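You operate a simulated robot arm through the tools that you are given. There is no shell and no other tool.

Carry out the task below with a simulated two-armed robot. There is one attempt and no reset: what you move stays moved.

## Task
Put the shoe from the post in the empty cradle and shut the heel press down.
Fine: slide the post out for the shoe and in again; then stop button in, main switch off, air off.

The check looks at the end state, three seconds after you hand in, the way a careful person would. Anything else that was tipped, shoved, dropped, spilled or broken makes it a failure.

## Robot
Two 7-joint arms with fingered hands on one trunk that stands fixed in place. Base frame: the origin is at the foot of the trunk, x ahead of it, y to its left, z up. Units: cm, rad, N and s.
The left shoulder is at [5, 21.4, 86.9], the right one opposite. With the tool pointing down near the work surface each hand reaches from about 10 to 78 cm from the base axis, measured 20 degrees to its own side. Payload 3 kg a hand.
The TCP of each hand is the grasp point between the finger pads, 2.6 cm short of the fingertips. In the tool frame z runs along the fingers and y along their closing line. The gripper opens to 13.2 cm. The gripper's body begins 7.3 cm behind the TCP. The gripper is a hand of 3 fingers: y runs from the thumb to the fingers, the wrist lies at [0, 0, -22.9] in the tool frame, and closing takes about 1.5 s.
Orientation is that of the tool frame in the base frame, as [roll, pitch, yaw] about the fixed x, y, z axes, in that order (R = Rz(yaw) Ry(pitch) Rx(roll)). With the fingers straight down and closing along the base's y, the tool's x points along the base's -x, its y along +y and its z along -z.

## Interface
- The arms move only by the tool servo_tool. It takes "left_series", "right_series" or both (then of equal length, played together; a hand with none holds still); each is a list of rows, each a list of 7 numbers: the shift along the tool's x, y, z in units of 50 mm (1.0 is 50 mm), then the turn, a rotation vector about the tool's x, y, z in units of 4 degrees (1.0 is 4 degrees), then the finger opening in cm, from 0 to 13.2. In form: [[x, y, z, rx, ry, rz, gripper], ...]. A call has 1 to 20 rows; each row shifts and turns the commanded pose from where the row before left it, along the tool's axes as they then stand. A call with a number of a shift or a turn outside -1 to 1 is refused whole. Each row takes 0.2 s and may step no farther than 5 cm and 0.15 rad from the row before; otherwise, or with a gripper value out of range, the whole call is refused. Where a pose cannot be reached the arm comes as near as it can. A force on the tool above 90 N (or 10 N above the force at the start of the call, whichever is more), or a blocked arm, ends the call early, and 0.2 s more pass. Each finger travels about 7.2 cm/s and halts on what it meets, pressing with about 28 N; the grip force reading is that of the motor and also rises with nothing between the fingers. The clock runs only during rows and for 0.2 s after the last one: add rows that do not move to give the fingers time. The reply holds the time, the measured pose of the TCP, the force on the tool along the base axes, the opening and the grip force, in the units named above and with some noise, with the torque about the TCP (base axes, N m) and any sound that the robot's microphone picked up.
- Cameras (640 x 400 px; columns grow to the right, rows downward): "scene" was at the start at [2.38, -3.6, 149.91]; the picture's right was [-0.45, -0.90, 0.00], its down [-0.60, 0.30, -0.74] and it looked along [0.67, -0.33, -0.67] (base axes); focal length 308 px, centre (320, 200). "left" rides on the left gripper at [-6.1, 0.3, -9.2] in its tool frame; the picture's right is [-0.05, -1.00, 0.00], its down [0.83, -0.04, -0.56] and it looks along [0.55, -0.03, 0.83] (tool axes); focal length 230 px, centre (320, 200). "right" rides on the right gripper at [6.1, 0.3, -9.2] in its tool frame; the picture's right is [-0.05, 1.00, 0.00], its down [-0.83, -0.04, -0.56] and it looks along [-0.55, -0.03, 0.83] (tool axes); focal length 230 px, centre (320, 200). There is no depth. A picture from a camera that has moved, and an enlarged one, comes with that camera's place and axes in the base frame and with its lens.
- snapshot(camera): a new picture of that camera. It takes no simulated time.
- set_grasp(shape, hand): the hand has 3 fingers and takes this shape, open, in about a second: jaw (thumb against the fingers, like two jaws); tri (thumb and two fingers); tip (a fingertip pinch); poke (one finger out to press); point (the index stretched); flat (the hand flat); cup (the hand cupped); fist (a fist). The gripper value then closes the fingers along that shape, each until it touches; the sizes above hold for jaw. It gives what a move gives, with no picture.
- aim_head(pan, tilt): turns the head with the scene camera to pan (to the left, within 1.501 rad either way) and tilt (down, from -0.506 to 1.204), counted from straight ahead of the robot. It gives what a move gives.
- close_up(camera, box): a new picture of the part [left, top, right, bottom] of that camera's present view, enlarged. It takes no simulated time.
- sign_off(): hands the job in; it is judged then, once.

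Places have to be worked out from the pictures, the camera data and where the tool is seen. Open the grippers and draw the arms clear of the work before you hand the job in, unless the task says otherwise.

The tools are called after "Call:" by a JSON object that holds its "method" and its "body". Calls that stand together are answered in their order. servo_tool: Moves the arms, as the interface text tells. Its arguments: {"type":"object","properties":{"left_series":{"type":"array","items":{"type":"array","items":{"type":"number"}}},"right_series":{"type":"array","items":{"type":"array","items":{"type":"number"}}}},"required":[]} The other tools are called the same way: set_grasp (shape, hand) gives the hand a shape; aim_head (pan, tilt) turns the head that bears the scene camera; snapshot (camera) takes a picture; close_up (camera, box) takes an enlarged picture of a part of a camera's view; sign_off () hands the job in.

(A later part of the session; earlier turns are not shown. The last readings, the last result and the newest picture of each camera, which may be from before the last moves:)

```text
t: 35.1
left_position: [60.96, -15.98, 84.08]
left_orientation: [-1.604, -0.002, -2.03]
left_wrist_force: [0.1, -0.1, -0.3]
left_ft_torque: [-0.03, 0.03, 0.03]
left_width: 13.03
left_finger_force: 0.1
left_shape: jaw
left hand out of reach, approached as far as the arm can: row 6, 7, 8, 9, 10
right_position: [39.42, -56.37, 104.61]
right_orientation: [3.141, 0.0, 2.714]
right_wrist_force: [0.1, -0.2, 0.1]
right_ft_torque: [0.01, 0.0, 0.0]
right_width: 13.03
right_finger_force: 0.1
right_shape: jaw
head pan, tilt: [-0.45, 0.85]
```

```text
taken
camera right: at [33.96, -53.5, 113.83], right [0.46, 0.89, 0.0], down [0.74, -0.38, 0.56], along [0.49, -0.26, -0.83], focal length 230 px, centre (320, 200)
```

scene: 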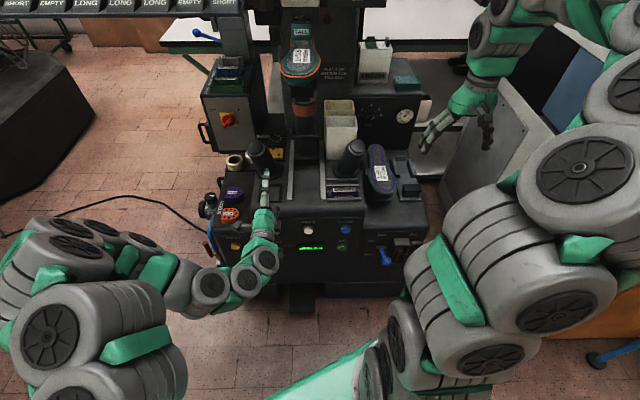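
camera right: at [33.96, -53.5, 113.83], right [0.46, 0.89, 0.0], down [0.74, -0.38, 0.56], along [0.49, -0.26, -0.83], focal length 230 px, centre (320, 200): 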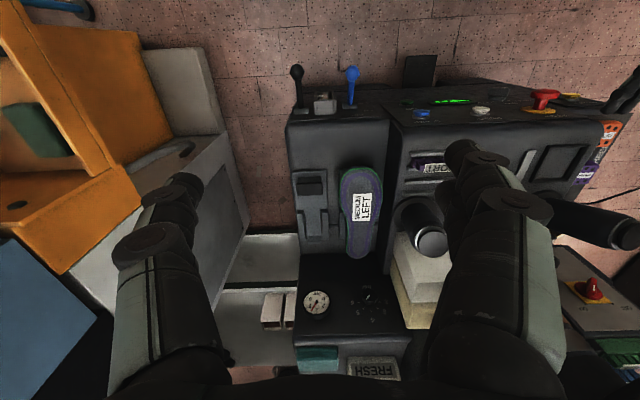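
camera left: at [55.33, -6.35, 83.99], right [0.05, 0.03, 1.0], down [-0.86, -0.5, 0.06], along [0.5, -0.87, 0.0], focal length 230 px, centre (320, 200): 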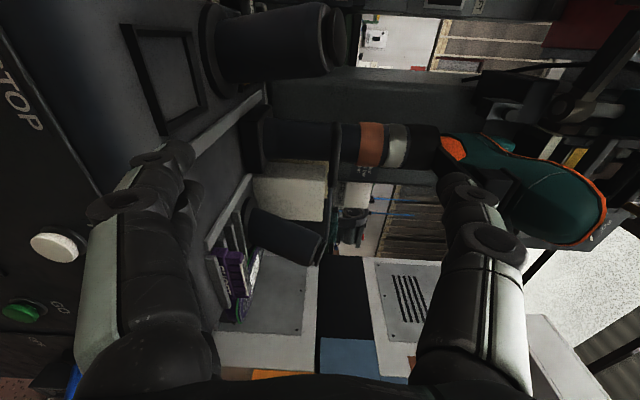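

The hand is now at A≈62, B≈-13, z≈84. I zoom on the handle from this camera before moving the rest.

Call:
{"method": "close_up", "body": {"camera": "left", "box": [200, 60, 500, 270]}}

Call:
{"method": "close_up", "body": {"camera": "scene", "box": [240, 60, 380, 220]}}

```text
1.90 times, centred on (350, 165) of left
camera zoom: at [55.33, -6.35, 83.99], right [0.05, 0.03, 1.0], down [-0.86, -0.5, 0.06], along [0.5, -0.87, 0.0], focal length 438 px, centre (263, 267)
```

zoom: 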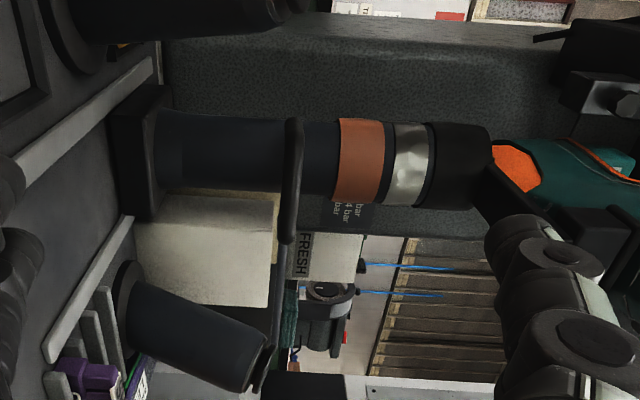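

```text
2.50 times, centred on (310, 140) of scene
camera zoom: at [1.94, -3.27, 148.97], right [-0.44, -0.9, 0.0], down [-0.68, 0.33, -0.66], along [0.59, -0.29, -0.75], focal length 770 px, centre (345, 350)
```

zoom: 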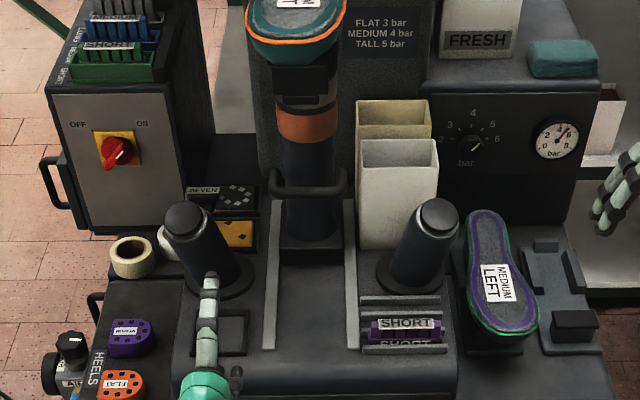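

The handle bar is at about A 88.3, B -3.8, z 85.3. I shift right 9 cm, up 1 cm, and go forward 17 cm, then look again.

Call:
{"method": "servo_tool", "body": {"left_series": [[0.6, -0.1, 0, 0, 0, 0, 13], [0.6, -0.1, 0, 0, 0, 0, 13], [0.6, -0.05, 0, 0, 0, 0, 13], [0, 0, 0.7, 0, 0, 0, 13], [0, 0, 0.7, 0, 0, 0, 13], [0, 0, 0.7, 0, 0, 0, 13], [0, 0, 0.7, 0, 0, 0, 13], [0, 0, 0.6, 0, 0, 0, 13], [0, 0, 0, 0, 0, 0, 13]]}}

Call:
{"method": "snapshot", "body": {"camera": "left"}}

Call:
{"method": "close_up", "body": {"camera": "scene", "box": [240, 60, 380, 260]}}

```text
t: 37.1
left_position: [71.61, -31.23, 85.03]
left_orientation: [-1.601, -0.004, -2.037]
left_wrist_force: [0.2, 0.7, -0.3]
left_ft_torque: [0.01, 0.01, -0.01]
left_width: 13.01
left_finger_force: 0.1
left_shape: jaw
left hand out of reach, approached as far as the arm can: row 8
right_position: [39.38, -56.36, 104.62]
right_orientation: [-3.141, 0.001, 2.714]
right_wrist_force: [0.5, -0.3, -0.5]
right_ft_torque: [0.0, -0.01, 0.02]
right_width: 13.01
right_finger_force: 0.1
right_shape: jaw
head pan, tilt: [-0.45, 0.85]
```

```text
taken
camera left: at [66.2, -21.51, 85.07], right [0.05, 0.04, 1.0], down [-0.87, -0.49, 0.06], along [0.49, -0.87, 0.01], focal length 230 px, centre (320, 200)
```

left: 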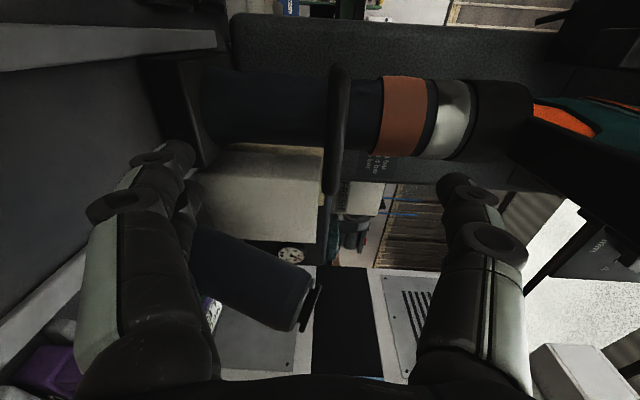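

```text
2.00 times, centred on (310, 160) of scene
camera zoom: at [1.94, -3.28, 148.97], right [-0.44, -0.9, 0.0], down [-0.68, 0.33, -0.66], along [0.59, -0.29, -0.75], focal length 616 px, centre (340, 280)
```

zoom: 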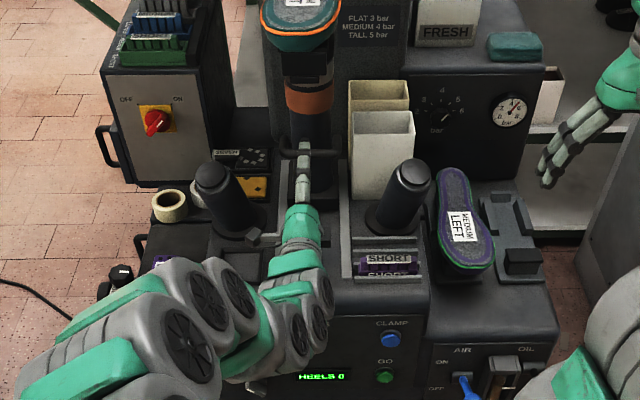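

The bar is 9–10 cm ahead and slightly above the grip centre (z≈86.4). I advance 9.3 cm with 1.2 cm up.

Call:
{"method": "servo_tool", "body": {"left_series": [[0, -0.12, 0.5, 0, 0, 0, 13], [0, -0.12, 0.5, 0, 0, 0, 13], [0, 0, 0.45, 0, 0, 0, 13], [0, 0, 0.4, 0, 0, 0, 13], [0, 0, 0, 0, 0, 0, 13]]}}

Call:
{"method": "snapshot", "body": {"camera": "left"}}

Call:
{"method": "close_up", "body": {"camera": "scene", "box": [240, 60, 380, 260]}}

```text
t: 38.3
left_position: [73.29, -31.21, 86.57]
left_orientation: [-1.601, -0.003, -2.038]
left_wrist_force: [-0.5, 0.0, 0.1]
left_ft_torque: [-0.03, 0.0, -0.01]
left_width: 13.01
left_finger_force: 0.0
left_shape: jaw
left hand out of reach, approached as far as the arm can: row 1, 2, 3, 4
right_position: [39.39, -56.28, 104.59]
right_orientation: [3.141, 0.0, 2.715]
right_wrist_force: [-0.1, 0.5, -0.2]
right_ft_torque: [0.02, 0.0, -0.01]
right_width: 13.0
right_finger_force: 0.1
right_shape: jaw
head pan, tilt: [-0.45, 0.85]
```

```text
taken
camera left: at [67.83, -21.58, 86.45], right [0.05, 0.03, 1.0], down [-0.87, -0.49, 0.06], along [0.49, -0.87, 0.0], focal length 230 px, centre (320, 200)
```

left: 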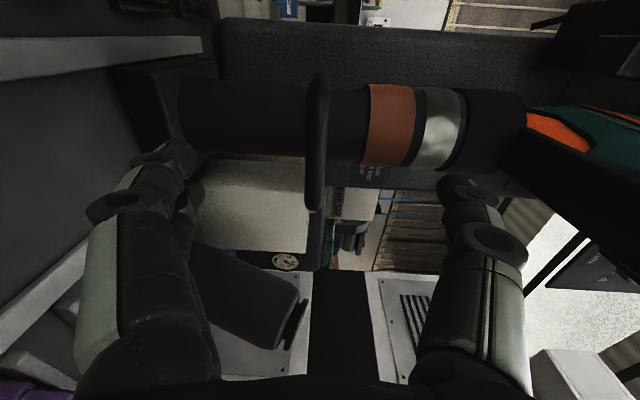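

```text
2.00 times, centred on (310, 160) of scene
camera zoom: at [1.94, -3.27, 148.97], right [-0.44, -0.9, 0.0], down [-0.68, 0.33, -0.66], along [0.59, -0.29, -0.75], focal length 616 px, centre (340, 280)
```

zoom: 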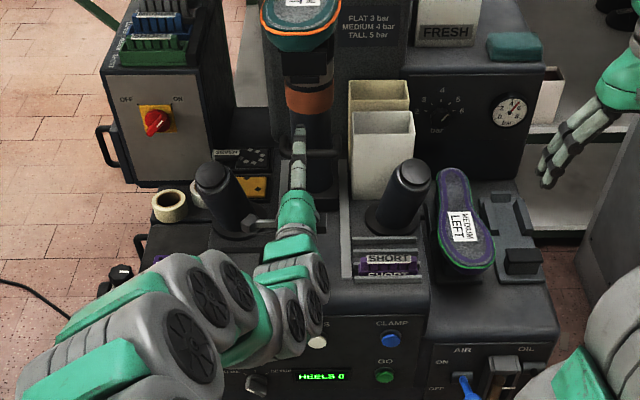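

The left arm stops 8 cm short at a joint limit that showed up with the last bit of roll. I roll back 20° (a tilted clasp of the bar is fine) and try going forward again.

Call:
{"method": "servo_tool", "body": {"left_series": [[0, 0, 0, 0, 0, 1, 13], [0, 0, 0, 0, 0, 1, 13], [0, 0, 0, 0, 0, 1, 13], [0, 0, 0, 0, 0, 1, 13], [0, 0, 0, 0, 0, 1, 13], [0, 0, 0.3, 0, 0, 0, 13], [0, 0, 0.3, 0, 0, 0, 13], [0, 0, 0, 0, 0, 0, 13]]}}

```text
t: 40.1
left_position: [73.87, -31.24, 86.98]
left_orientation: [-1.603, 0.349, -2.049]
left_wrist_force: [-0.7, -0.2, 0.3]
left_ft_torque: [0.0, 0.03, 0.01]
left_width: 13.03
left_finger_force: 0.0
left_shape: jaw
left hand out of reach, approached as far as the arm can: row 6, 7
right_position: [39.38, -56.24, 104.75]
right_orientation: [3.141, 0.003, 2.713]
right_wrist_force: [0.1, -0.2, -0.3]
right_ft_torque: [-0.02, -0.03, -0.01]
right_width: 13.01
right_finger_force: 0.2
right_shape: jaw
head pan, tilt: [-0.45, 0.85]
```

Still limited. The wrist seems bent too far sideways, so I turn the hand's heading to the right (in line with the forearm) and try again.

Call:
{"method": "servo_tool", "body": {"left_series": [[0, 0, 0, 0, 1, 0, 13], [0, 0, 0, 0, 1, 0, 13], [0, 0, 0, 0, 1, 0, 13], [0, 0, 0, 0, 1, 0, 13], [0, 0, 0.3, 0, 0, 0, 13], [0, 0, 0.3, 0, 0, 0, 13], [0, 0, 0, 0, 0, 0, 13]]}}

Call:
{"method": "snapshot", "body": {"camera": "scene"}}

```text
t: 41.7
left_position: [76.12, -33.31, 86.47]
left_orientation: [-1.703, 0.324, -2.336]
left_wrist_force: [-0.9, -1.0, -0.4]
left_ft_torque: [0.0, -0.02, -0.04]
left_width: 12.98
left_finger_force: 0.1
left_shape: jaw
right_position: [39.4, -56.37, 104.68]
right_orientation: [-3.142, 0.0, 2.714]
right_wrist_force: [-0.1, -0.2, 0.7]
right_ft_torque: [0.01, 0.03, 0.01]
right_width: 13.02
right_finger_force: 0.0
right_shape: jaw
head pan, tilt: [-0.45, 0.85]
```

```text
taken
```

scene: 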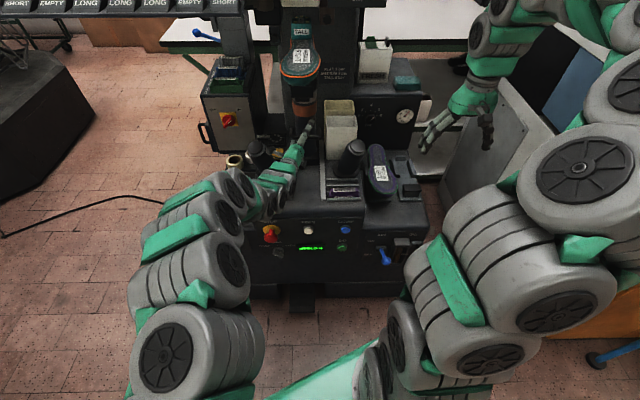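

That works: now at A 83, B -4, z 86.5, hand heading turned 15° right. The bar is ~5 cm ahead; I advance 4.3 cm along the machine axis and look.

Call:
{"method": "servo_tool", "body": {"left_series": [[-0.12, -0.013, 0.41, 0, 0, 0, 13], [-0.12, -0.013, 0.41, 0, 0, 0, 13], [0, 0, 0, 0, 0, 0, 13]]}}

Call:
{"method": "snapshot", "body": {"camera": "left"}}

Call:
{"method": "close_up", "body": {"camera": "scene", "box": [240, 60, 380, 260]}}

```text
t: 42.5
left_position: [80.03, -35.22, 86.47]
left_orientation: [-1.704, 0.324, -2.339]
left_wrist_force: [-0.1, 0.6, -0.4]
left_ft_torque: [0.01, -0.04, 0.0]
left_width: 13.02
left_finger_force: 0.0
left_shape: jaw
right_position: [39.49, -56.29, 104.61]
right_orientation: [-3.141, 0.0, 2.714]
right_wrist_force: [-0.4, 0.4, -0.2]
right_ft_torque: [0.01, 0.02, -0.02]
right_width: 12.99
right_finger_force: 0.1
right_shape: jaw
head pan, tilt: [-0.45, 0.85]
```

```text
taken
camera left: at [77.14, -24.83, 89.31], right [-0.09, -0.28, 0.96], down [-0.96, -0.22, -0.15], along [0.25, -0.93, -0.25], focal length 230 px, centre (320, 200)
```

left: 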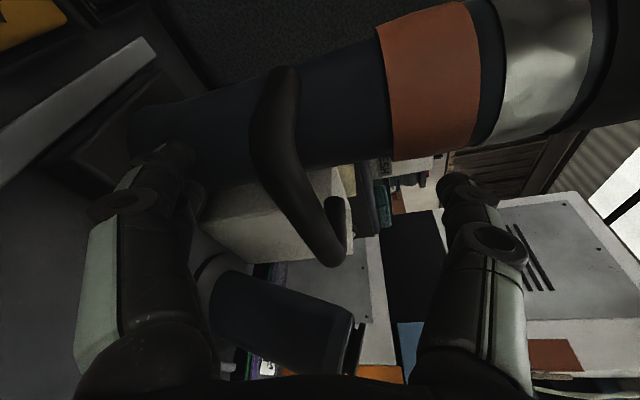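

```text
2.00 times, centred on (310, 160) of scene
camera zoom: at [1.94, -3.27, 148.97], right [-0.44, -0.9, 0.0], down [-0.68, 0.33, -0.66], along [0.59, -0.29, -0.75], focal length 616 px, centre (340, 280)
```

zoom: 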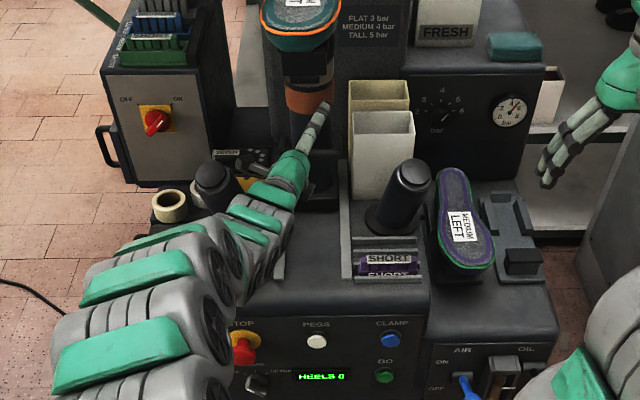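

The bar lies between the fingers at the grip plane. I close the left hand on it.

Call:
{"method": "servo_tool", "body": {"left_series": [[0, 0, 0, 0, 0, 0, 9], [0, 0, 0, 0, 0, 0, 6], [0, 0, 0, 0, 0, 0, 3], [0, 0, 0, 0, 0, 0, 0], [0, 0, 0, 0, 0, 0, 0], [0, 0, 0, 0, 0, 0, 0], [0, 0, 0, 0, 0, 0, 0], [0, 0, 0, 0, 0, 0, 0], [0, 0, 0, 0, 0, 0, 0]]}}

Call:
{"method": "snapshot", "body": {"camera": "left"}}

```text
t: 44.5
left_position: [79.79, -35.3, 86.53]
left_orientation: [-1.703, 0.324, -2.338]
left_wrist_force: [1.8, -1.1, -3.0]
left_ft_torque: [-0.08, 0.02, 0.0]
left_width: 0.02
left_finger_force: 27.7
left_shape: jaw
right_position: [39.45, -56.36, 104.61]
right_orientation: [-3.14, -0.001, 2.715]
right_wrist_force: [0.0, 0.1, -0.7]
right_ft_torque: [0.01, -0.04, 0.06]
right_width: 13.04
right_finger_force: 0.1
right_shape: jaw
head pan, tilt: [-0.45, 0.85]
```

```text
taken
camera left: at [77.15, -24.8, 89.28], right [-0.09, -0.28, 0.95], down [-0.96, -0.22, -0.15], along [0.25, -0.93, -0.25], focal length 230 px, centre (320, 200)
```

left: 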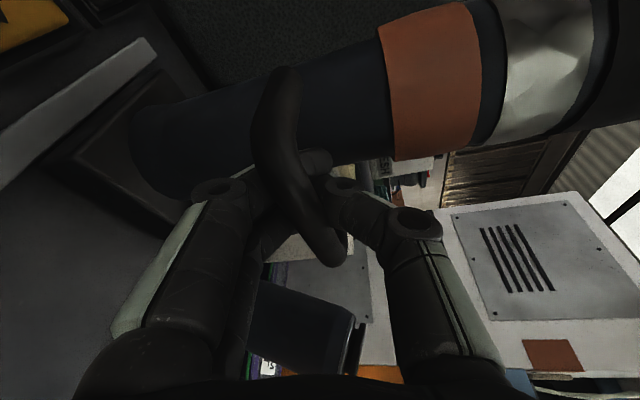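

The fingers met fully (0.02 cm), so the bar is not pinched; I check whether it is caged inside the closed finger loop.

Call:
{"method": "close_up", "body": {"camera": "left", "box": [160, 50, 460, 300]}}

Call:
{"method": "close_up", "body": {"camera": "scene", "box": [270, 90, 350, 170]}}

```text
1.60 times, centred on (310, 175) of left
camera zoom: at [77.15, -24.8, 89.28], right [-0.09, -0.28, 0.95], down [-0.96, -0.22, -0.15], along [0.25, -0.93, -0.25], focal length 368 px, centre (336, 240)
```

zoom: 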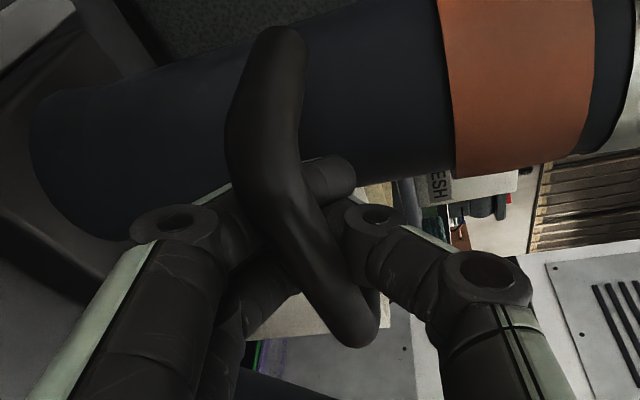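

```text
5.00 times, centred on (310, 130) of scene
camera zoom: at [1.95, -3.28, 148.97], right [-0.44, -0.9, 0.0], down [-0.68, 0.33, -0.66], along [0.59, -0.29, -0.75], focal length 1540 px, centre (370, 550)
```

zoom: 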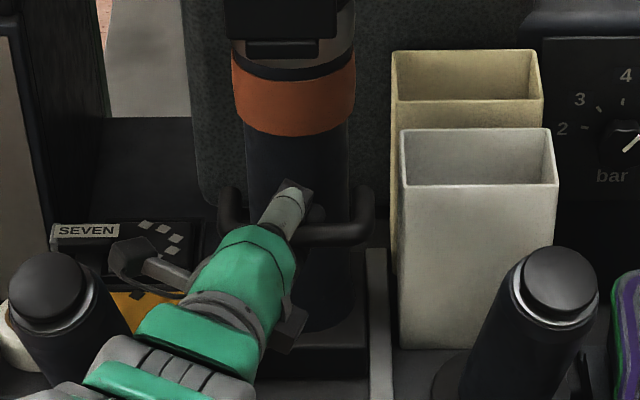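

The front bar runs through the hollow of the closed fingers, i.e. it is caged. I pull back gently 3 cm along the machine axis and watch the force and the post.

Call:
{"method": "servo_tool", "body": {"left_series": [[0.057, 0.006, -0.19, 0, 0, 0, 0], [0.057, 0.006, -0.19, 0, 0, 0, 0], [0.057, 0.006, -0.19, 0, 0, 0, 0], [0, 0, 0, 0, 0, 0, 0]]}}

Call:
{"method": "snapshot", "body": {"camera": "left"}}

Call:
{"method": "close_up", "body": {"camera": "scene", "box": [240, 20, 400, 190]}}

```text
t: 45.5
left_position: [77.28, -33.82, 86.45]
left_orientation: [-1.704, 0.323, -2.336]
left_wrist_force: [-0.9, 0.0, -3.5]
left_ft_torque: [-0.11, 0.02, 0.06]
left_width: 0.0
left_finger_force: 27.7
left_shape: jaw
right_position: [39.47, -56.31, 104.58]
right_orientation: [3.141, 0.0, 2.714]
right_wrist_force: [0.4, 0.2, -0.6]
right_ft_torque: [0.0, -0.02, 0.01]
right_width: 13.02
right_finger_force: 0.0
right_shape: jaw
head pan, tilt: [-0.45, 0.85]
```

```text
taken
camera left: at [74.49, -23.48, 89.29], right [-0.09, -0.28, 0.96], down [-0.96, -0.22, -0.15], along [0.25, -0.93, -0.25], focal length 230 px, centre (320, 200)
```

left: 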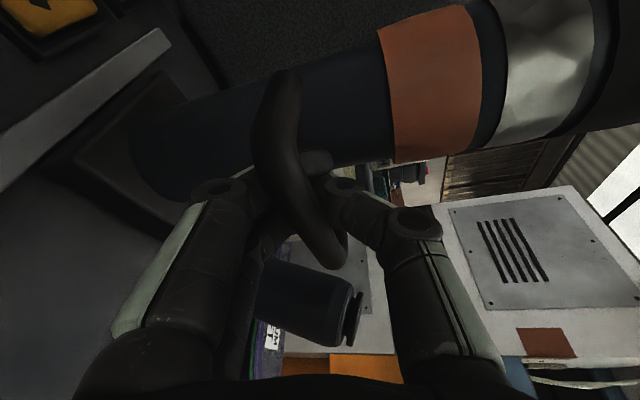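

```text
2.35 times, centred on (320, 105) of scene
camera zoom: at [1.94, -3.28, 148.97], right [-0.44, -0.9, 0.0], down [-0.68, 0.33, -0.66], along [0.59, -0.29, -0.75], focal length 725 px, centre (320, 424)
```

zoom: 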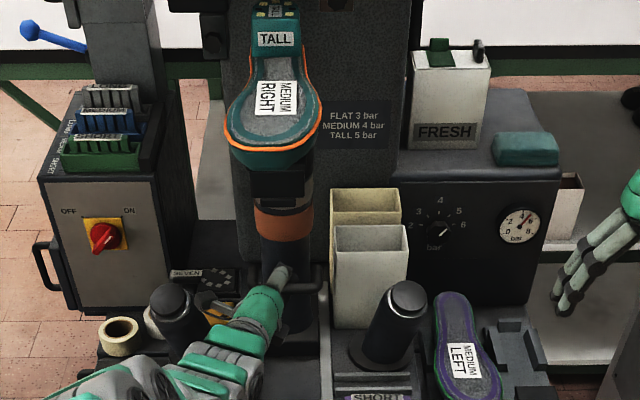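

The post follows the hand. I keep pulling in 1 cm steps.

Call:
{"method": "servo_tool", "body": {"left_series": [[0.057, 0.006, -0.19, 0, 0, 0, 0], [0.057, 0.006, -0.19, 0, 0, 0, 0], [0.057, 0.006, -0.19, 0, 0, 0, 0], [0.057, 0.006, -0.19, 0, 0, 0, 0], [0.057, 0.006, -0.19, 0, 0, 0, 0], [0.057, 0.006, -0.19, 0, 0, 0, 0], [0, 0, 0, 0, 0, 0, 0]]}}

Call:
{"method": "close_up", "body": {"camera": "scene", "box": [240, 20, 400, 190]}}

Call:
{"method": "snapshot", "body": {"camera": "left"}}

```text
t: 47.1
left_position: [72.03, -31.21, 86.46]
left_orientation: [-1.703, 0.323, -2.337]
left_wrist_force: [-1.0, -1.7, -2.9]
left_ft_torque: [-0.05, 0.04, 0.04]
left_width: 0.0
left_finger_force: 28.3
left_shape: jaw
right_position: [39.43, -56.22, 104.53]
right_orientation: [-3.141, 0.001, 2.714]
right_wrist_force: [0.2, 0.1, -0.3]
right_ft_torque: [0.0, 0.02, 0.0]
right_width: 12.99
right_finger_force: 0.1
right_shape: jaw
head pan, tilt: [-0.45, 0.85]
```

```text
2.35 times, centred on (320, 105) of scene
camera zoom: at [1.94, -3.27, 148.97], right [-0.44, -0.9, 0.0], down [-0.68, 0.33, -0.66], along [0.59, -0.29, -0.75], focal length 725 px, centre (320, 424)
```

zoom: 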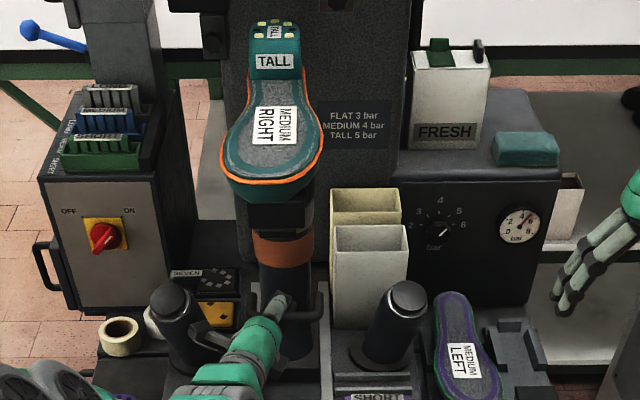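

```text
taken
camera left: at [69.21, -20.86, 89.28], right [-0.09, -0.28, 0.95], down [-0.96, -0.22, -0.15], along [0.25, -0.93, -0.25], focal length 230 px, centre (320, 200)
```

left: 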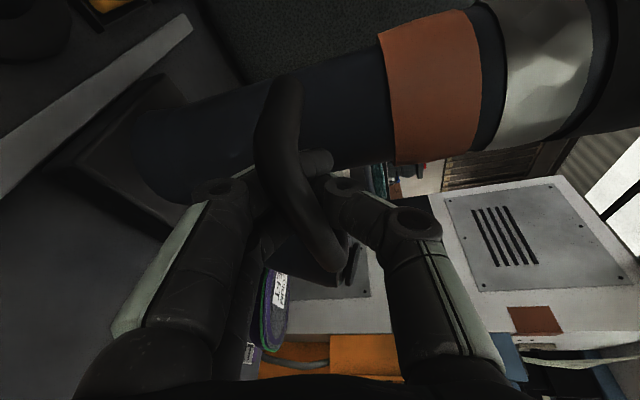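

8.8 cm out and the heel block is now clear of the press. I keep pulling toward the end of the travel.

Call:
{"method": "servo_tool", "body": {"left_series": [[0.057, 0.006, -0.19, 0, 0, 0, 0], [0.057, 0.006, -0.19, 0, 0, 0, 0], [0.057, 0.006, -0.19, 0, 0, 0, 0], [0.057, 0.006, -0.19, 0, 0, 0, 0], [0.057, 0.006, -0.19, 0, 0, 0, 0], [0.057, 0.006, -0.19, 0, 0, 0, 0], [0.057, 0.006, -0.19, 0, 0, 0, 0], [0, 0, 0, 0, 0, 0, 0]]}}

Call:
{"method": "snapshot", "body": {"camera": "scene"}}

Call:
{"method": "snapshot", "body": {"camera": "left"}}

```text
t: 48.9
left_position: [65.73, -28.12, 86.53]
left_orientation: [-1.701, 0.323, -2.335]
left_wrist_force: [-0.9, 0.5, -1.6]
left_ft_torque: [-0.03, -0.01, 0.02]
left_width: 0.0
left_finger_force: 28.4
left_shape: jaw
right_position: [39.46, -56.29, 104.59]
right_orientation: [-3.141, -0.001, 2.714]
right_wrist_force: [0.3, 0.0, -0.2]
right_ft_torque: [0.02, 0.0, 0.03]
right_width: 13.02
right_finger_force: 0.2
right_shape: jaw
head pan, tilt: [-0.45, 0.85]
```

```text
taken
```

scene: 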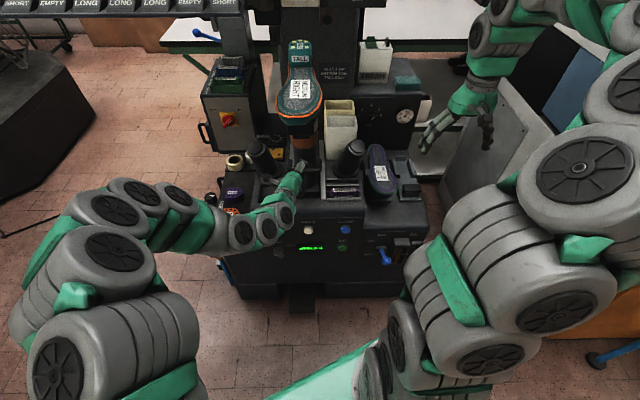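

```text
taken
camera left: at [62.97, -17.75, 89.3], right [-0.09, -0.28, 0.95], down [-0.96, -0.22, -0.16], along [0.25, -0.93, -0.25], focal length 230 px, centre (320, 200)
```

left: 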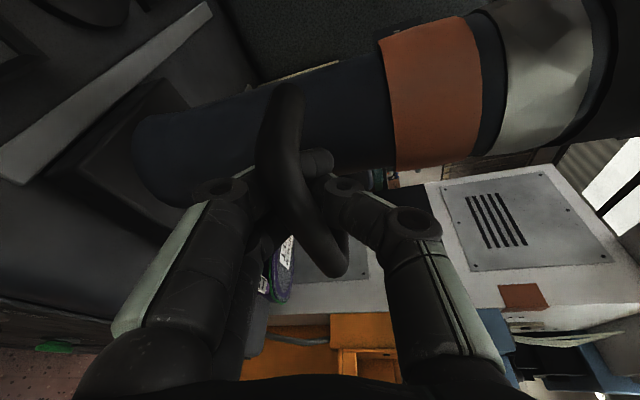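

15.8 cm out. I check where the post base is relative to the rail ends before pulling further.

Call:
{"method": "close_up", "body": {"camera": "scene", "box": [240, 30, 360, 200]}}

Call:
{"method": "close_up", "body": {"camera": "left", "box": [0, 0, 320, 210]}}

Call:
{"method": "close_up", "body": {"camera": "right", "box": [440, 60, 640, 260]}}

```text
2.35 times, centred on (300, 115) of scene
camera zoom: at [1.94, -3.27, 148.97], right [-0.43, -0.9, 0.0], down [-0.68, 0.33, -0.66], along [0.59, -0.29, -0.75], focal length 725 px, centre (367, 400)
```

zoom: 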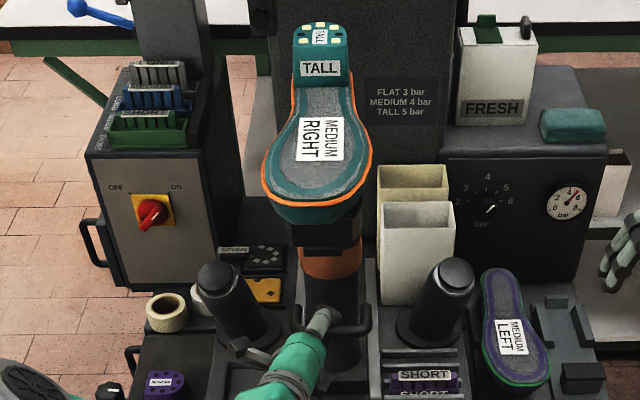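

```text
1.90 times, centred on (160, 105) of left
camera zoom: at [62.97, -17.75, 89.3], right [-0.09, -0.28, 0.95], down [-0.96, -0.22, -0.16], along [0.25, -0.93, -0.25], focal length 438 px, centre (625, 381)
```

zoom: 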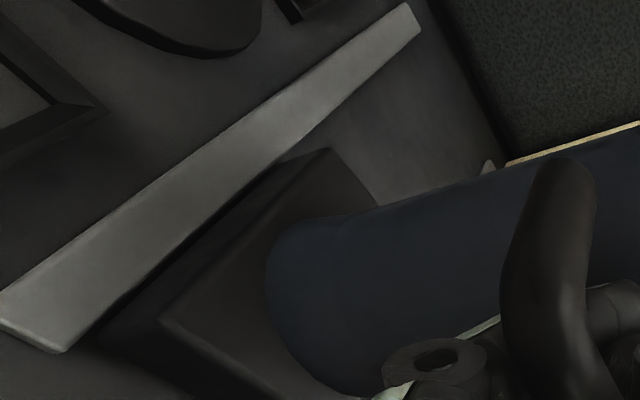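

```text
2.00 times, centred on (540, 160) of right
camera zoom: at [33.97, -53.49, 113.83], right [0.46, 0.89, 0.0], down [0.74, -0.38, 0.56], along [0.49, -0.26, -0.83], focal length 460 px, centre (-120, 280)
```

zoom: 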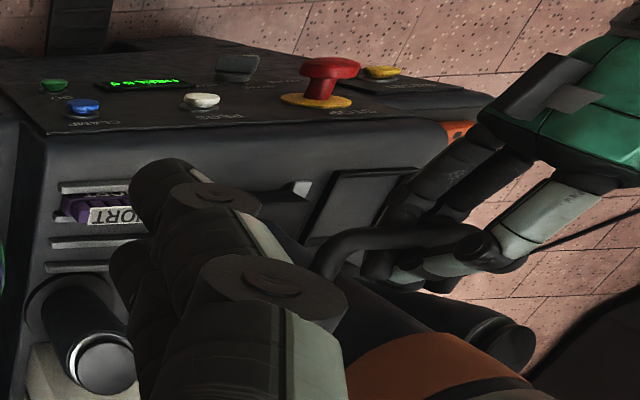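

The base front is nearly level with the rail ends. I try a gentle 2 cm more to feel for the stop.

Call:
{"method": "servo_tool", "body": {"left_series": [[0.028, 0.003, -0.095, 0, 0, 0, 0], [0.028, 0.003, -0.095, 0, 0, 0, 0], [0.028, 0.003, -0.095, 0, 0, 0, 0], [0.028, 0.003, -0.095, 0, 0, 0, 0]]}}

Call:
{"method": "close_up", "body": {"camera": "left", "box": [0, 0, 320, 210]}}

```text
t: 49.9
left_position: [64.1, -27.35, 86.59]
left_orientation: [-1.7, 0.326, -2.333]
left_wrist_force: [66.5, -45.9, -14.6]
left_ft_torque: [-0.61, -0.38, -0.05]
left_width: 0.0
left_finger_force: 28.0
left_shape: jaw
right_position: [39.47, -56.36, 104.57]
right_orientation: [3.141, -0.001, 2.714]
right_wrist_force: [0.2, 0.0, -0.9]
right_ft_torque: [-0.04, 0.01, -0.01]
right_width: 12.99
right_finger_force: 0.1
right_shape: jaw
head pan, tilt: [-0.45, 0.85]
```

```text
1.90 times, centred on (160, 105) of left
camera zoom: at [61.35, -16.9, 89.34], right [-0.09, -0.28, 0.95], down [-0.96, -0.22, -0.16], along [0.25, -0.93, -0.25], focal length 438 px, centre (625, 381)
```

zoom: 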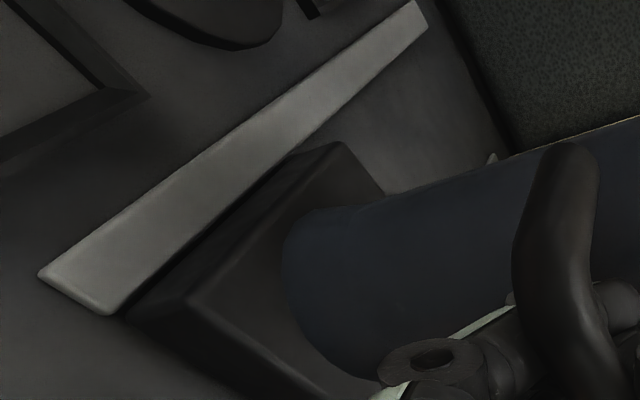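

The slide hit its end stop (about 80 N), so the post is fully out. I ease the left hand forward to relieve the force, and raise the right hand and bring it above the shoe.

Call:
{"method": "servo_tool", "body": {"left_series": [[-0.05, -0.005, 0.16, 0, 0, 0, 0], [0, 0, 0, 0, 0, 0, 0], [0, 0, 0, 0, 0, 0, 0], [0, 0, 0, 0, 0, 0, 0], [0, 0, 0, 0, 0, 0, 0], [0, 0, 0, 0, 0, 0, 0], [0, 0, 0, 0, 0, 0, 0], [0, 0, 0, 0, 0, 0, 0], [0, 0, 0, 0, 0, 0, 0], [0, 0, 0, 0, 0, 0, 0], [0, 0, 0, 0, 0, 0, 0], [0, 0, 0, 0, 0, 0, 0], [0, 0, 0, 0, 0, 0, 0], [0, 0, 0, 0, 0, 0, 0], [0, 0, 0, 0, 0, 0, 0], [0, 0, 0, 0, 0, 0, 0]], "right_series": [[0, 0, -0.9, 0, 0, 0, 13.2], [0, 0, -0.9, 0, 0, 0, 13.2], [0, 0, -0.9, 0, 0, 0, 13.2], [0, 0, -0.9, 0, 0, 0, 13.2], [0, 0, -0.9, 0, 0, 0, 13.2], [0, 0, -0.9, 0, 0, 0.5, 13.2], [0, 0.72, 0, 0, 0, 0, 13.2], [0, 0.72, 0, 0, 0, 0, 13.2], [0, 0.72, 0, 0, 0, 0, 13.2], [0, 0.72, 0, 0, 0, 0, 13.2], [0, 0.72, 0, 0, 0, 0, 13.2], [0, 0.72, 0, 0, 0, 0, 13.2], [0, 0.72, 0, 0, 0, 0, 13.2], [0, 0.72, 0, 0, 0, 0, 13.2], [0, 0.72, 0, 0, 0, 0, 13.2], [0, 0.5, 0, 0, 0, 0, 13.2]]}}

Call:
{"method": "snapshot", "body": {"camera": "right"}}

Call:
{"method": "snapshot", "body": {"camera": "scene"}}

```text
t: 53.3
left_position: [64.54, -27.72, 86.52]
left_orientation: [-1.704, 0.325, -2.336]
left_wrist_force: [2.4, -2.2, -4.4]
left_ft_torque: [-0.12, -0.01, -0.03]
left_width: 0.0
left_finger_force: 27.8
left_shape: jaw
right_position: [53.15, -24.25, 125.44]
right_orientation: [-3.141, 0.002, 2.678]
right_wrist_force: [-0.1, 0.3, -0.1]
right_ft_torque: [0.0, 0.02, 0.03]
right_width: 13.21
right_finger_force: 0.0
right_shape: jaw
right hand out of reach, approached as far as the arm can: row 5, 6
head pan, tilt: [-0.45, 0.85]
```

```text
taken
camera right: at [47.63, -21.22, 134.65], right [0.49, 0.87, 0.0], down [0.72, -0.41, 0.56], along [0.48, -0.27, -0.83], focal length 230 px, centre (320, 200)
```

right: 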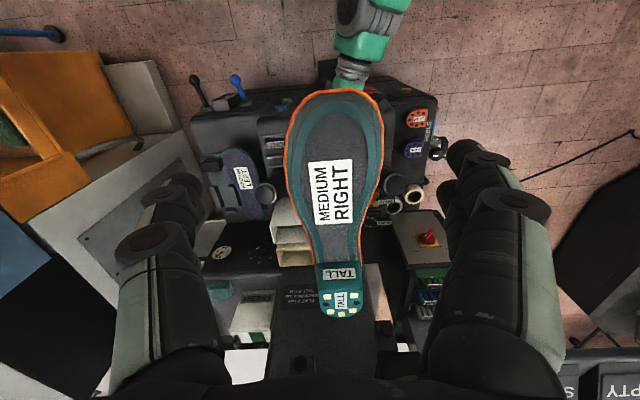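

```text
taken
```

scene: 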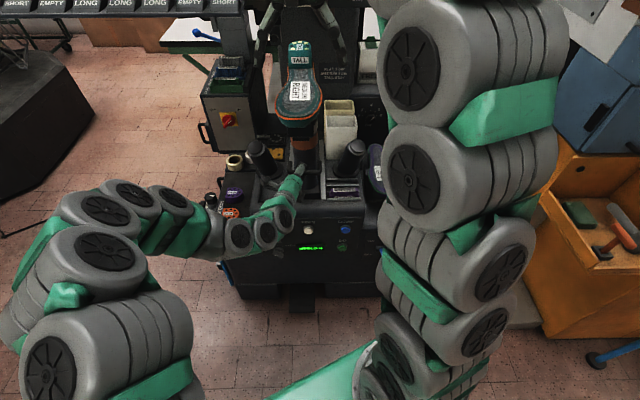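

I have a fine view of the shoe: axis along the machine at B≈-3.2, toe A≈55, waist A≈70–73 about 7 cm wide, sole z≈114. I move over the waist (A 69.5) and go down to z≈117.

Call:
{"method": "servo_tool", "body": {"right_series": [[-0.74, 0.08, 0, 0, 0, 0, 13.2], [-0.74, 0.08, 0, 0, 0, 0, 13.2], [-0.74, 0.08, 0, 0, 0, 0, 13.2], [0, 0, 0.55, 0, 0, 0, 13.2], [0, 0, 0.55, 0, 0, 0, 13.2], [0, 0, 0.55, 0, 0, 0, 13.2], [0, 0, 0, 0, 0, 0, 13.2]]}}

Call:
{"method": "snapshot", "body": {"camera": "right"}}

Call:
{"method": "snapshot", "body": {"camera": "scene"}}

```text
t: 54.9
left_position: [64.71, -27.61, 86.5]
left_orientation: [-1.704, 0.324, -2.338]
left_wrist_force: [4.7, -2.8, -4.7]
left_ft_torque: [-0.22, -0.03, -0.09]
left_width: 0.0
left_finger_force: 27.8
left_shape: jaw
right_position: [61.02, -28.18, 112.09]
right_orientation: [3.141, 0.0, 2.68]
right_wrist_force: [0.3, -0.1, -0.4]
right_ft_torque: [-0.01, 0.02, 0.01]
right_width: 13.19
right_finger_force: 0.0
right_shape: jaw
right hand out of reach, approached as far as the arm can: row 1, 2, 3
head pan, tilt: [-0.45, 0.85]
```

```text
taken
camera right: at [55.75, -25.18, 121.17], right [0.49, 0.87, 0.0], down [0.72, -0.41, 0.56], along [0.48, -0.27, -0.83], focal length 230 px, centre (320, 200)
```

right: 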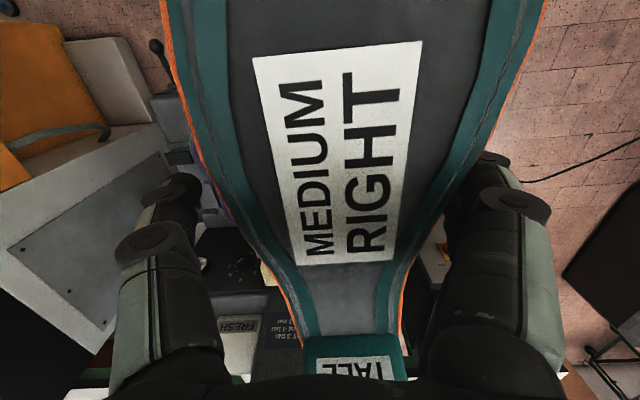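

```text
taken
```

scene: 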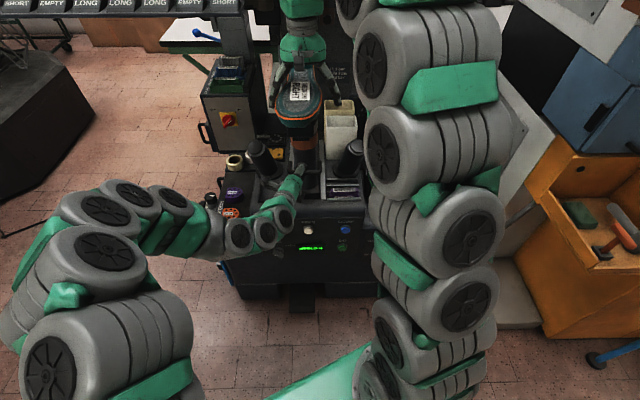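

The arm runs near its reach limit with the tool vertical at this height, so I tilt the hand 24° (fingers pointing forward-down), which brings the wrist closer, and centre it on the shoe (about 1.4 cm left, 2 cm forward).

Call:
{"method": "servo_tool", "body": {"right_series": [[0, 0.14, 0, 0, -1, 0, 13.2], [0, 0.14, 0, 0, -1, 0, 13.2], [0, 0, 0, 0, -1, 0, 13.2], [0, 0, 0, 0, -1, 0, 13.2], [0, 0, 0, 0, -1, 0, 13.2], [0, 0, 0, 0, -1, 0, 13.2], [-0.21, 0, 0.09, 0, 0, 0, 13.2], [-0.21, 0, 0.09, 0, 0, 0, 13.2], [0, 0, 0, 0, 0, 0, 13.2]]}}

Call:
{"method": "snapshot", "body": {"camera": "right"}}

Call:
{"method": "close_up", "body": {"camera": "scene", "box": [220, 20, 400, 200]}}

Call:
{"method": "snapshot", "body": {"camera": "left"}}

```text
t: 56.9
left_position: [64.52, -27.7, 86.49]
left_orientation: [-1.703, 0.323, -2.336]
left_wrist_force: [5.4, -1.8, -4.8]
left_ft_torque: [-0.16, -0.06, -0.08]
left_width: 0.01
left_finger_force: 27.6
left_shape: jaw
right_position: [63.86, -27.93, 112.0]
right_orientation: [-3.14, 0.42, 2.68]
right_wrist_force: [0.6, -0.1, -0.2]
right_ft_torque: [-0.04, 0.01, 0.0]
right_width: 13.2
right_finger_force: 0.1
right_shape: jaw
head pan, tilt: [-0.45, 0.85]
```

```text
taken
camera right: at [55.57, -23.47, 117.9], right [0.49, 0.87, 0.02], down [0.46, -0.28, 0.85], along [0.74, -0.4, -0.53], focal length 230 px, centre (320, 200)
```

right: 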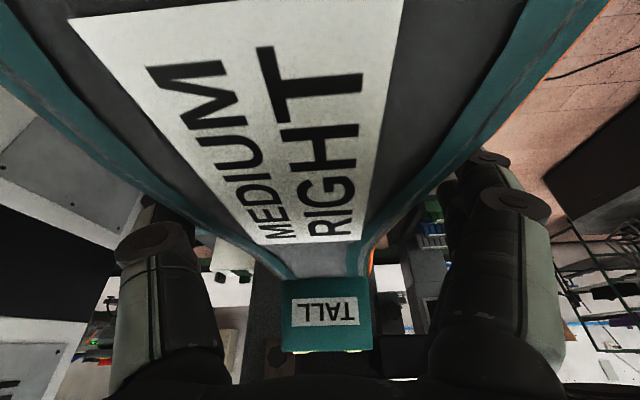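

```text
2.22 times, centred on (310, 110) of scene
camera zoom: at [1.95, -3.28, 148.97], right [-0.44, -0.9, 0.0], down [-0.68, 0.33, -0.66], along [0.59, -0.29, -0.75], focal length 685 px, centre (342, 400)
```

zoom: 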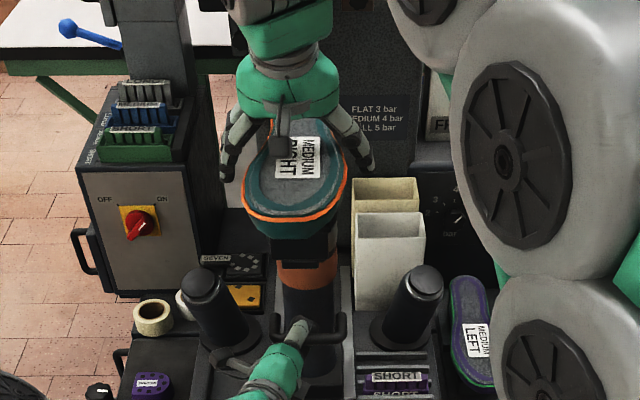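

```text
taken
camera left: at [61.86, -17.28, 89.28], right [-0.09, -0.28, 0.96], down [-0.96, -0.22, -0.15], along [0.25, -0.93, -0.25], focal length 230 px, centre (320, 200)
```

left: 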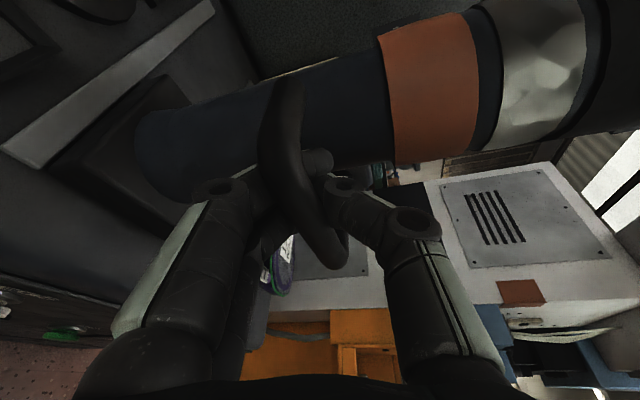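

Hand centred on the shoe at A 69.6, B -3.4, pads about 2.5 cm below the sole face. I close on the shoe.

Call:
{"method": "servo_tool", "body": {"right_series": [[0, 0, 0, 0, 0, 0, 11], [0, 0, 0, 0, 0, 0, 9], [0, 0, 0, 0, 0, 0, 7], [0, 0, 0, 0, 0, 0, 5], [0, 0, 0, 0, 0, 0, 4], [0, 0, 0, 0, 0, 0, 3], [0, 0, 0, 0, 0, 0, 2], [0, 0, 0, 0, 0, 0, 2], [0, 0, 0, 0, 0, 0, 2]]}}

Call:
{"method": "snapshot", "body": {"camera": "right"}}

Call:
{"method": "close_up", "body": {"camera": "scene", "box": [220, 20, 400, 200]}}

```text
t: 58.9
left_position: [64.62, -27.62, 86.38]
left_orientation: [-1.704, 0.322, -2.337]
left_wrist_force: [5.0, -1.9, -4.0]
left_ft_torque: [-0.12, -0.01, -0.05]
left_width: 0.01
left_finger_force: 28.2
left_shape: jaw
right_position: [63.84, -27.97, 111.96]
right_orientation: [-3.141, 0.419, 2.682]
right_wrist_force: [1.6, 0.0, -0.5]
right_ft_torque: [0.01, -0.04, 0.1]
right_width: 5.53
right_finger_force: 27.8
right_shape: jaw
head pan, tilt: [-0.45, 0.85]
```

```text
taken
camera right: at [55.57, -23.46, 117.88], right [0.49, 0.87, 0.02], down [0.46, -0.28, 0.84], along [0.74, -0.4, -0.53], focal length 230 px, centre (320, 200)
```

right: 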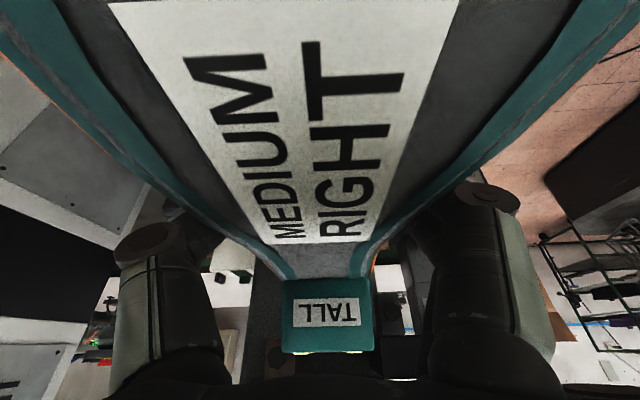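

```text
2.22 times, centred on (310, 110) of scene
camera zoom: at [1.96, -3.28, 148.97], right [-0.44, -0.9, 0.0], down [-0.68, 0.33, -0.66], along [0.59, -0.29, -0.75], focal length 685 px, centre (342, 400)
```

zoom: 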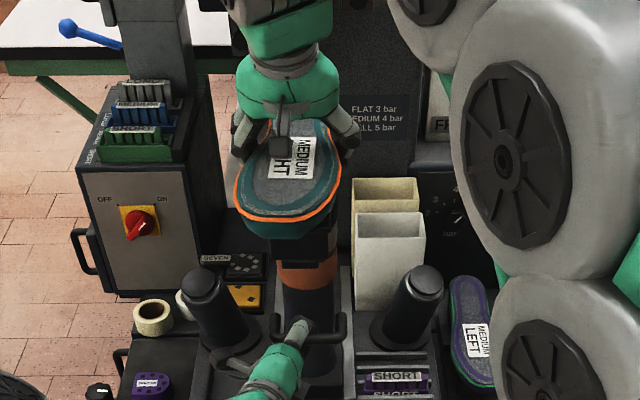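

The shoe is held (5.5 cm, 28 N). I lift straight up slowly, 3 cm first, and check whether the shoe comes off the post.

Call:
{"method": "servo_tool", "body": {"right_series": [[-0.041, 0, -0.092, 0, 0, 0, 2], [-0.041, 0, -0.092, 0, 0, 0, 2], [-0.082, 0, -0.183, 0, 0, 0, 2], [-0.082, 0, -0.183, 0, 0, 0, 2], [0, 0, 0, 0, 0, 0, 2]]}}

Call:
{"method": "snapshot", "body": {"camera": "left"}}

Call:
{"method": "close_up", "body": {"camera": "scene", "box": [220, 20, 400, 200]}}

```text
t: 60.1
left_position: [64.64, -27.61, 86.42]
left_orientation: [-1.702, 0.324, -2.339]
left_wrist_force: [4.1, -2.0, -4.8]
left_ft_torque: [-0.17, -0.01, -0.08]
left_width: 0.0
left_finger_force: 27.8
left_shape: jaw
right_position: [63.87, -28.03, 115.06]
right_orientation: [3.14, 0.419, 2.68]
right_wrist_force: [-0.4, -0.8, -7.7]
right_ft_torque: [0.04, 0.13, -0.01]
right_width: 5.29
right_finger_force: 28.3
right_shape: jaw
head pan, tilt: [-0.45, 0.85]
```

```text
taken
camera left: at [61.86, -17.29, 89.28], right [-0.09, -0.28, 0.96], down [-0.96, -0.22, -0.15], along [0.25, -0.93, -0.25], focal length 230 px, centre (320, 200)
```

left: 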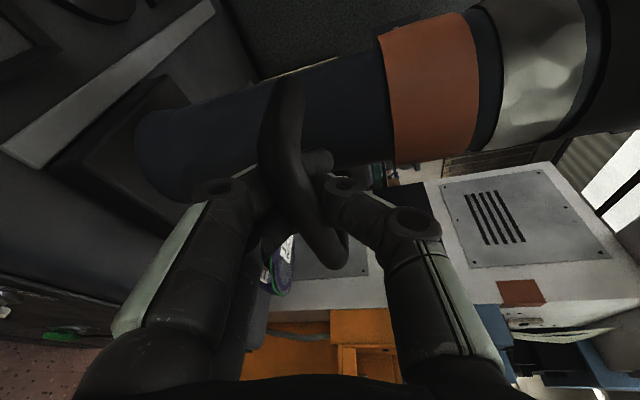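

```text
2.22 times, centred on (310, 110) of scene
camera zoom: at [1.96, -3.28, 148.97], right [-0.44, -0.9, 0.0], down [-0.68, 0.33, -0.66], along [0.59, -0.29, -0.75], focal length 685 px, centre (342, 400)
```

zoom: 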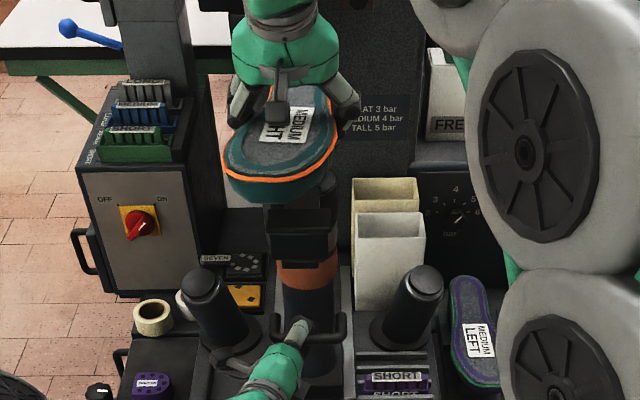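

The shoe is coming up (≈8 N weight). I lift 4 cm more, slowly.

Call:
{"method": "servo_tool", "body": {"right_series": [[-0.082, 0, -0.183, 0, 0, 0, 2], [-0.082, 0, -0.183, 0, 0, 0, 2], [-0.082, 0, -0.183, 0, 0, 0, 2], [-0.082, 0, -0.183, 0, 0, 0, 2], [0, 0, 0, 0, 0, 0, 2]]}}

Call:
{"method": "snapshot", "body": {"camera": "right"}}

Call:
{"method": "close_up", "body": {"camera": "scene", "box": [220, 20, 400, 200]}}

```text
t: 61.3
left_position: [64.53, -27.63, 86.39]
left_orientation: [-1.702, 0.323, -2.336]
left_wrist_force: [5.2, -2.2, -3.6]
left_ft_torque: [-0.13, -0.03, -0.04]
left_width: 0.0
left_finger_force: 28.5
left_shape: jaw
right_position: [63.93, -27.88, 118.95]
right_orientation: [-3.14, 0.419, 2.681]
right_wrist_force: [0.5, 0.2, -8.5]
right_ft_torque: [0.12, 0.15, -0.02]
right_width: 5.24
right_finger_force: 28.1
right_shape: jaw
head pan, tilt: [-0.45, 0.85]
```

```text
taken
camera right: at [55.54, -23.45, 124.93], right [0.49, 0.87, 0.02], down [0.46, -0.28, 0.84], along [0.74, -0.4, -0.53], focal length 230 px, centre (320, 200)
```

right: 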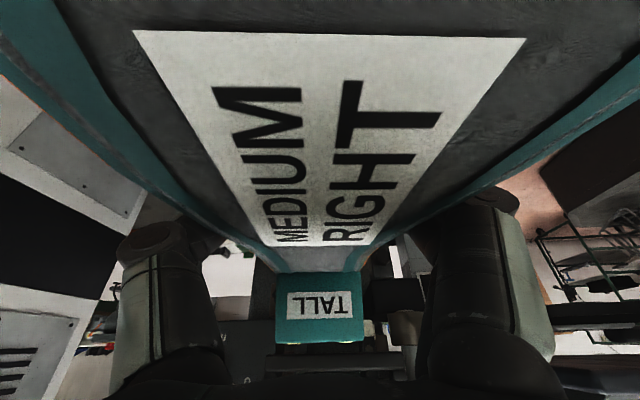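

```text
2.22 times, centred on (310, 110) of scene
camera zoom: at [1.96, -3.28, 148.97], right [-0.44, -0.9, 0.0], down [-0.68, 0.33, -0.66], along [0.59, -0.29, -0.75], focal length 685 px, centre (342, 400)
```

zoom: 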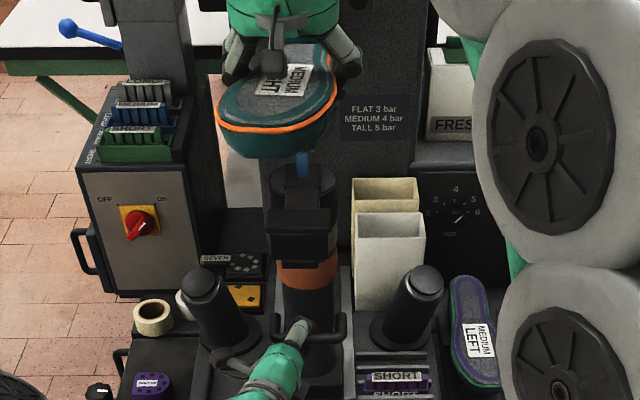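

The blue locating pin of the post is visible below the shoe. I lift 4 cm more to clear it.

Call:
{"method": "servo_tool", "body": {"right_series": [[-0.082, 0, -0.183, 0, 0, 0, 2], [-0.082, 0, -0.183, 0, 0, 0, 2], [-0.082, 0, -0.183, 0, 0, 0, 2], [-0.082, 0, -0.183, 0, 0, 0, 2], [0, 0, 0, 0, 0, 0, 2]]}}

Call:
{"method": "close_up", "body": {"camera": "scene", "box": [220, 0, 400, 180]}}

Call:
{"method": "snapshot", "body": {"camera": "right"}}

```text
t: 62.5
left_position: [64.69, -27.58, 86.45]
left_orientation: [-1.703, 0.324, -2.338]
left_wrist_force: [4.2, -1.7, -4.1]
left_ft_torque: [-0.15, -0.03, -0.08]
left_width: 0.0
left_finger_force: 27.8
left_shape: jaw
right_position: [63.66, -27.94, 123.08]
right_orientation: [-3.141, 0.419, 2.677]
right_wrist_force: [-0.6, 0.7, -8.1]
right_ft_torque: [0.07, 0.13, -0.04]
right_width: 5.26
right_finger_force: 28.0
right_shape: jaw
head pan, tilt: [-0.45, 0.85]
```

```text
2.22 times, centred on (310, 90) of scene
camera zoom: at [1.96, -3.28, 148.97], right [-0.44, -0.9, 0.0], down [-0.68, 0.33, -0.66], along [0.59, -0.29, -0.75], focal length 685 px, centre (342, 444)
```

zoom: 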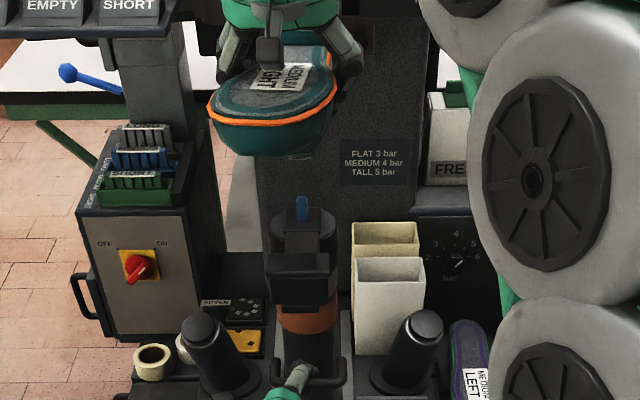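

```text
taken
camera right: at [55.52, -23.44, 128.89], right [0.49, 0.87, 0.02], down [0.46, -0.28, 0.84], along [0.74, -0.4, -0.53], focal length 230 px, centre (320, 200)
```

right: 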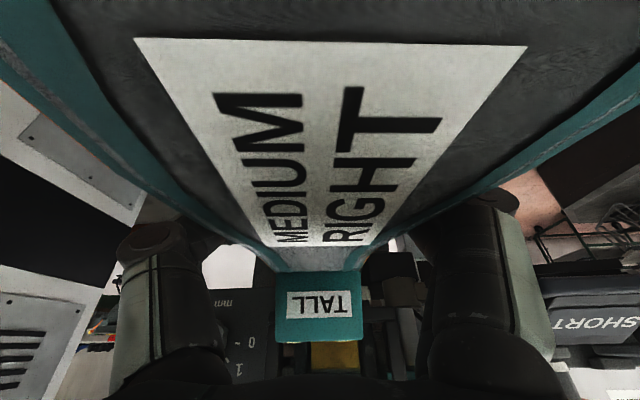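

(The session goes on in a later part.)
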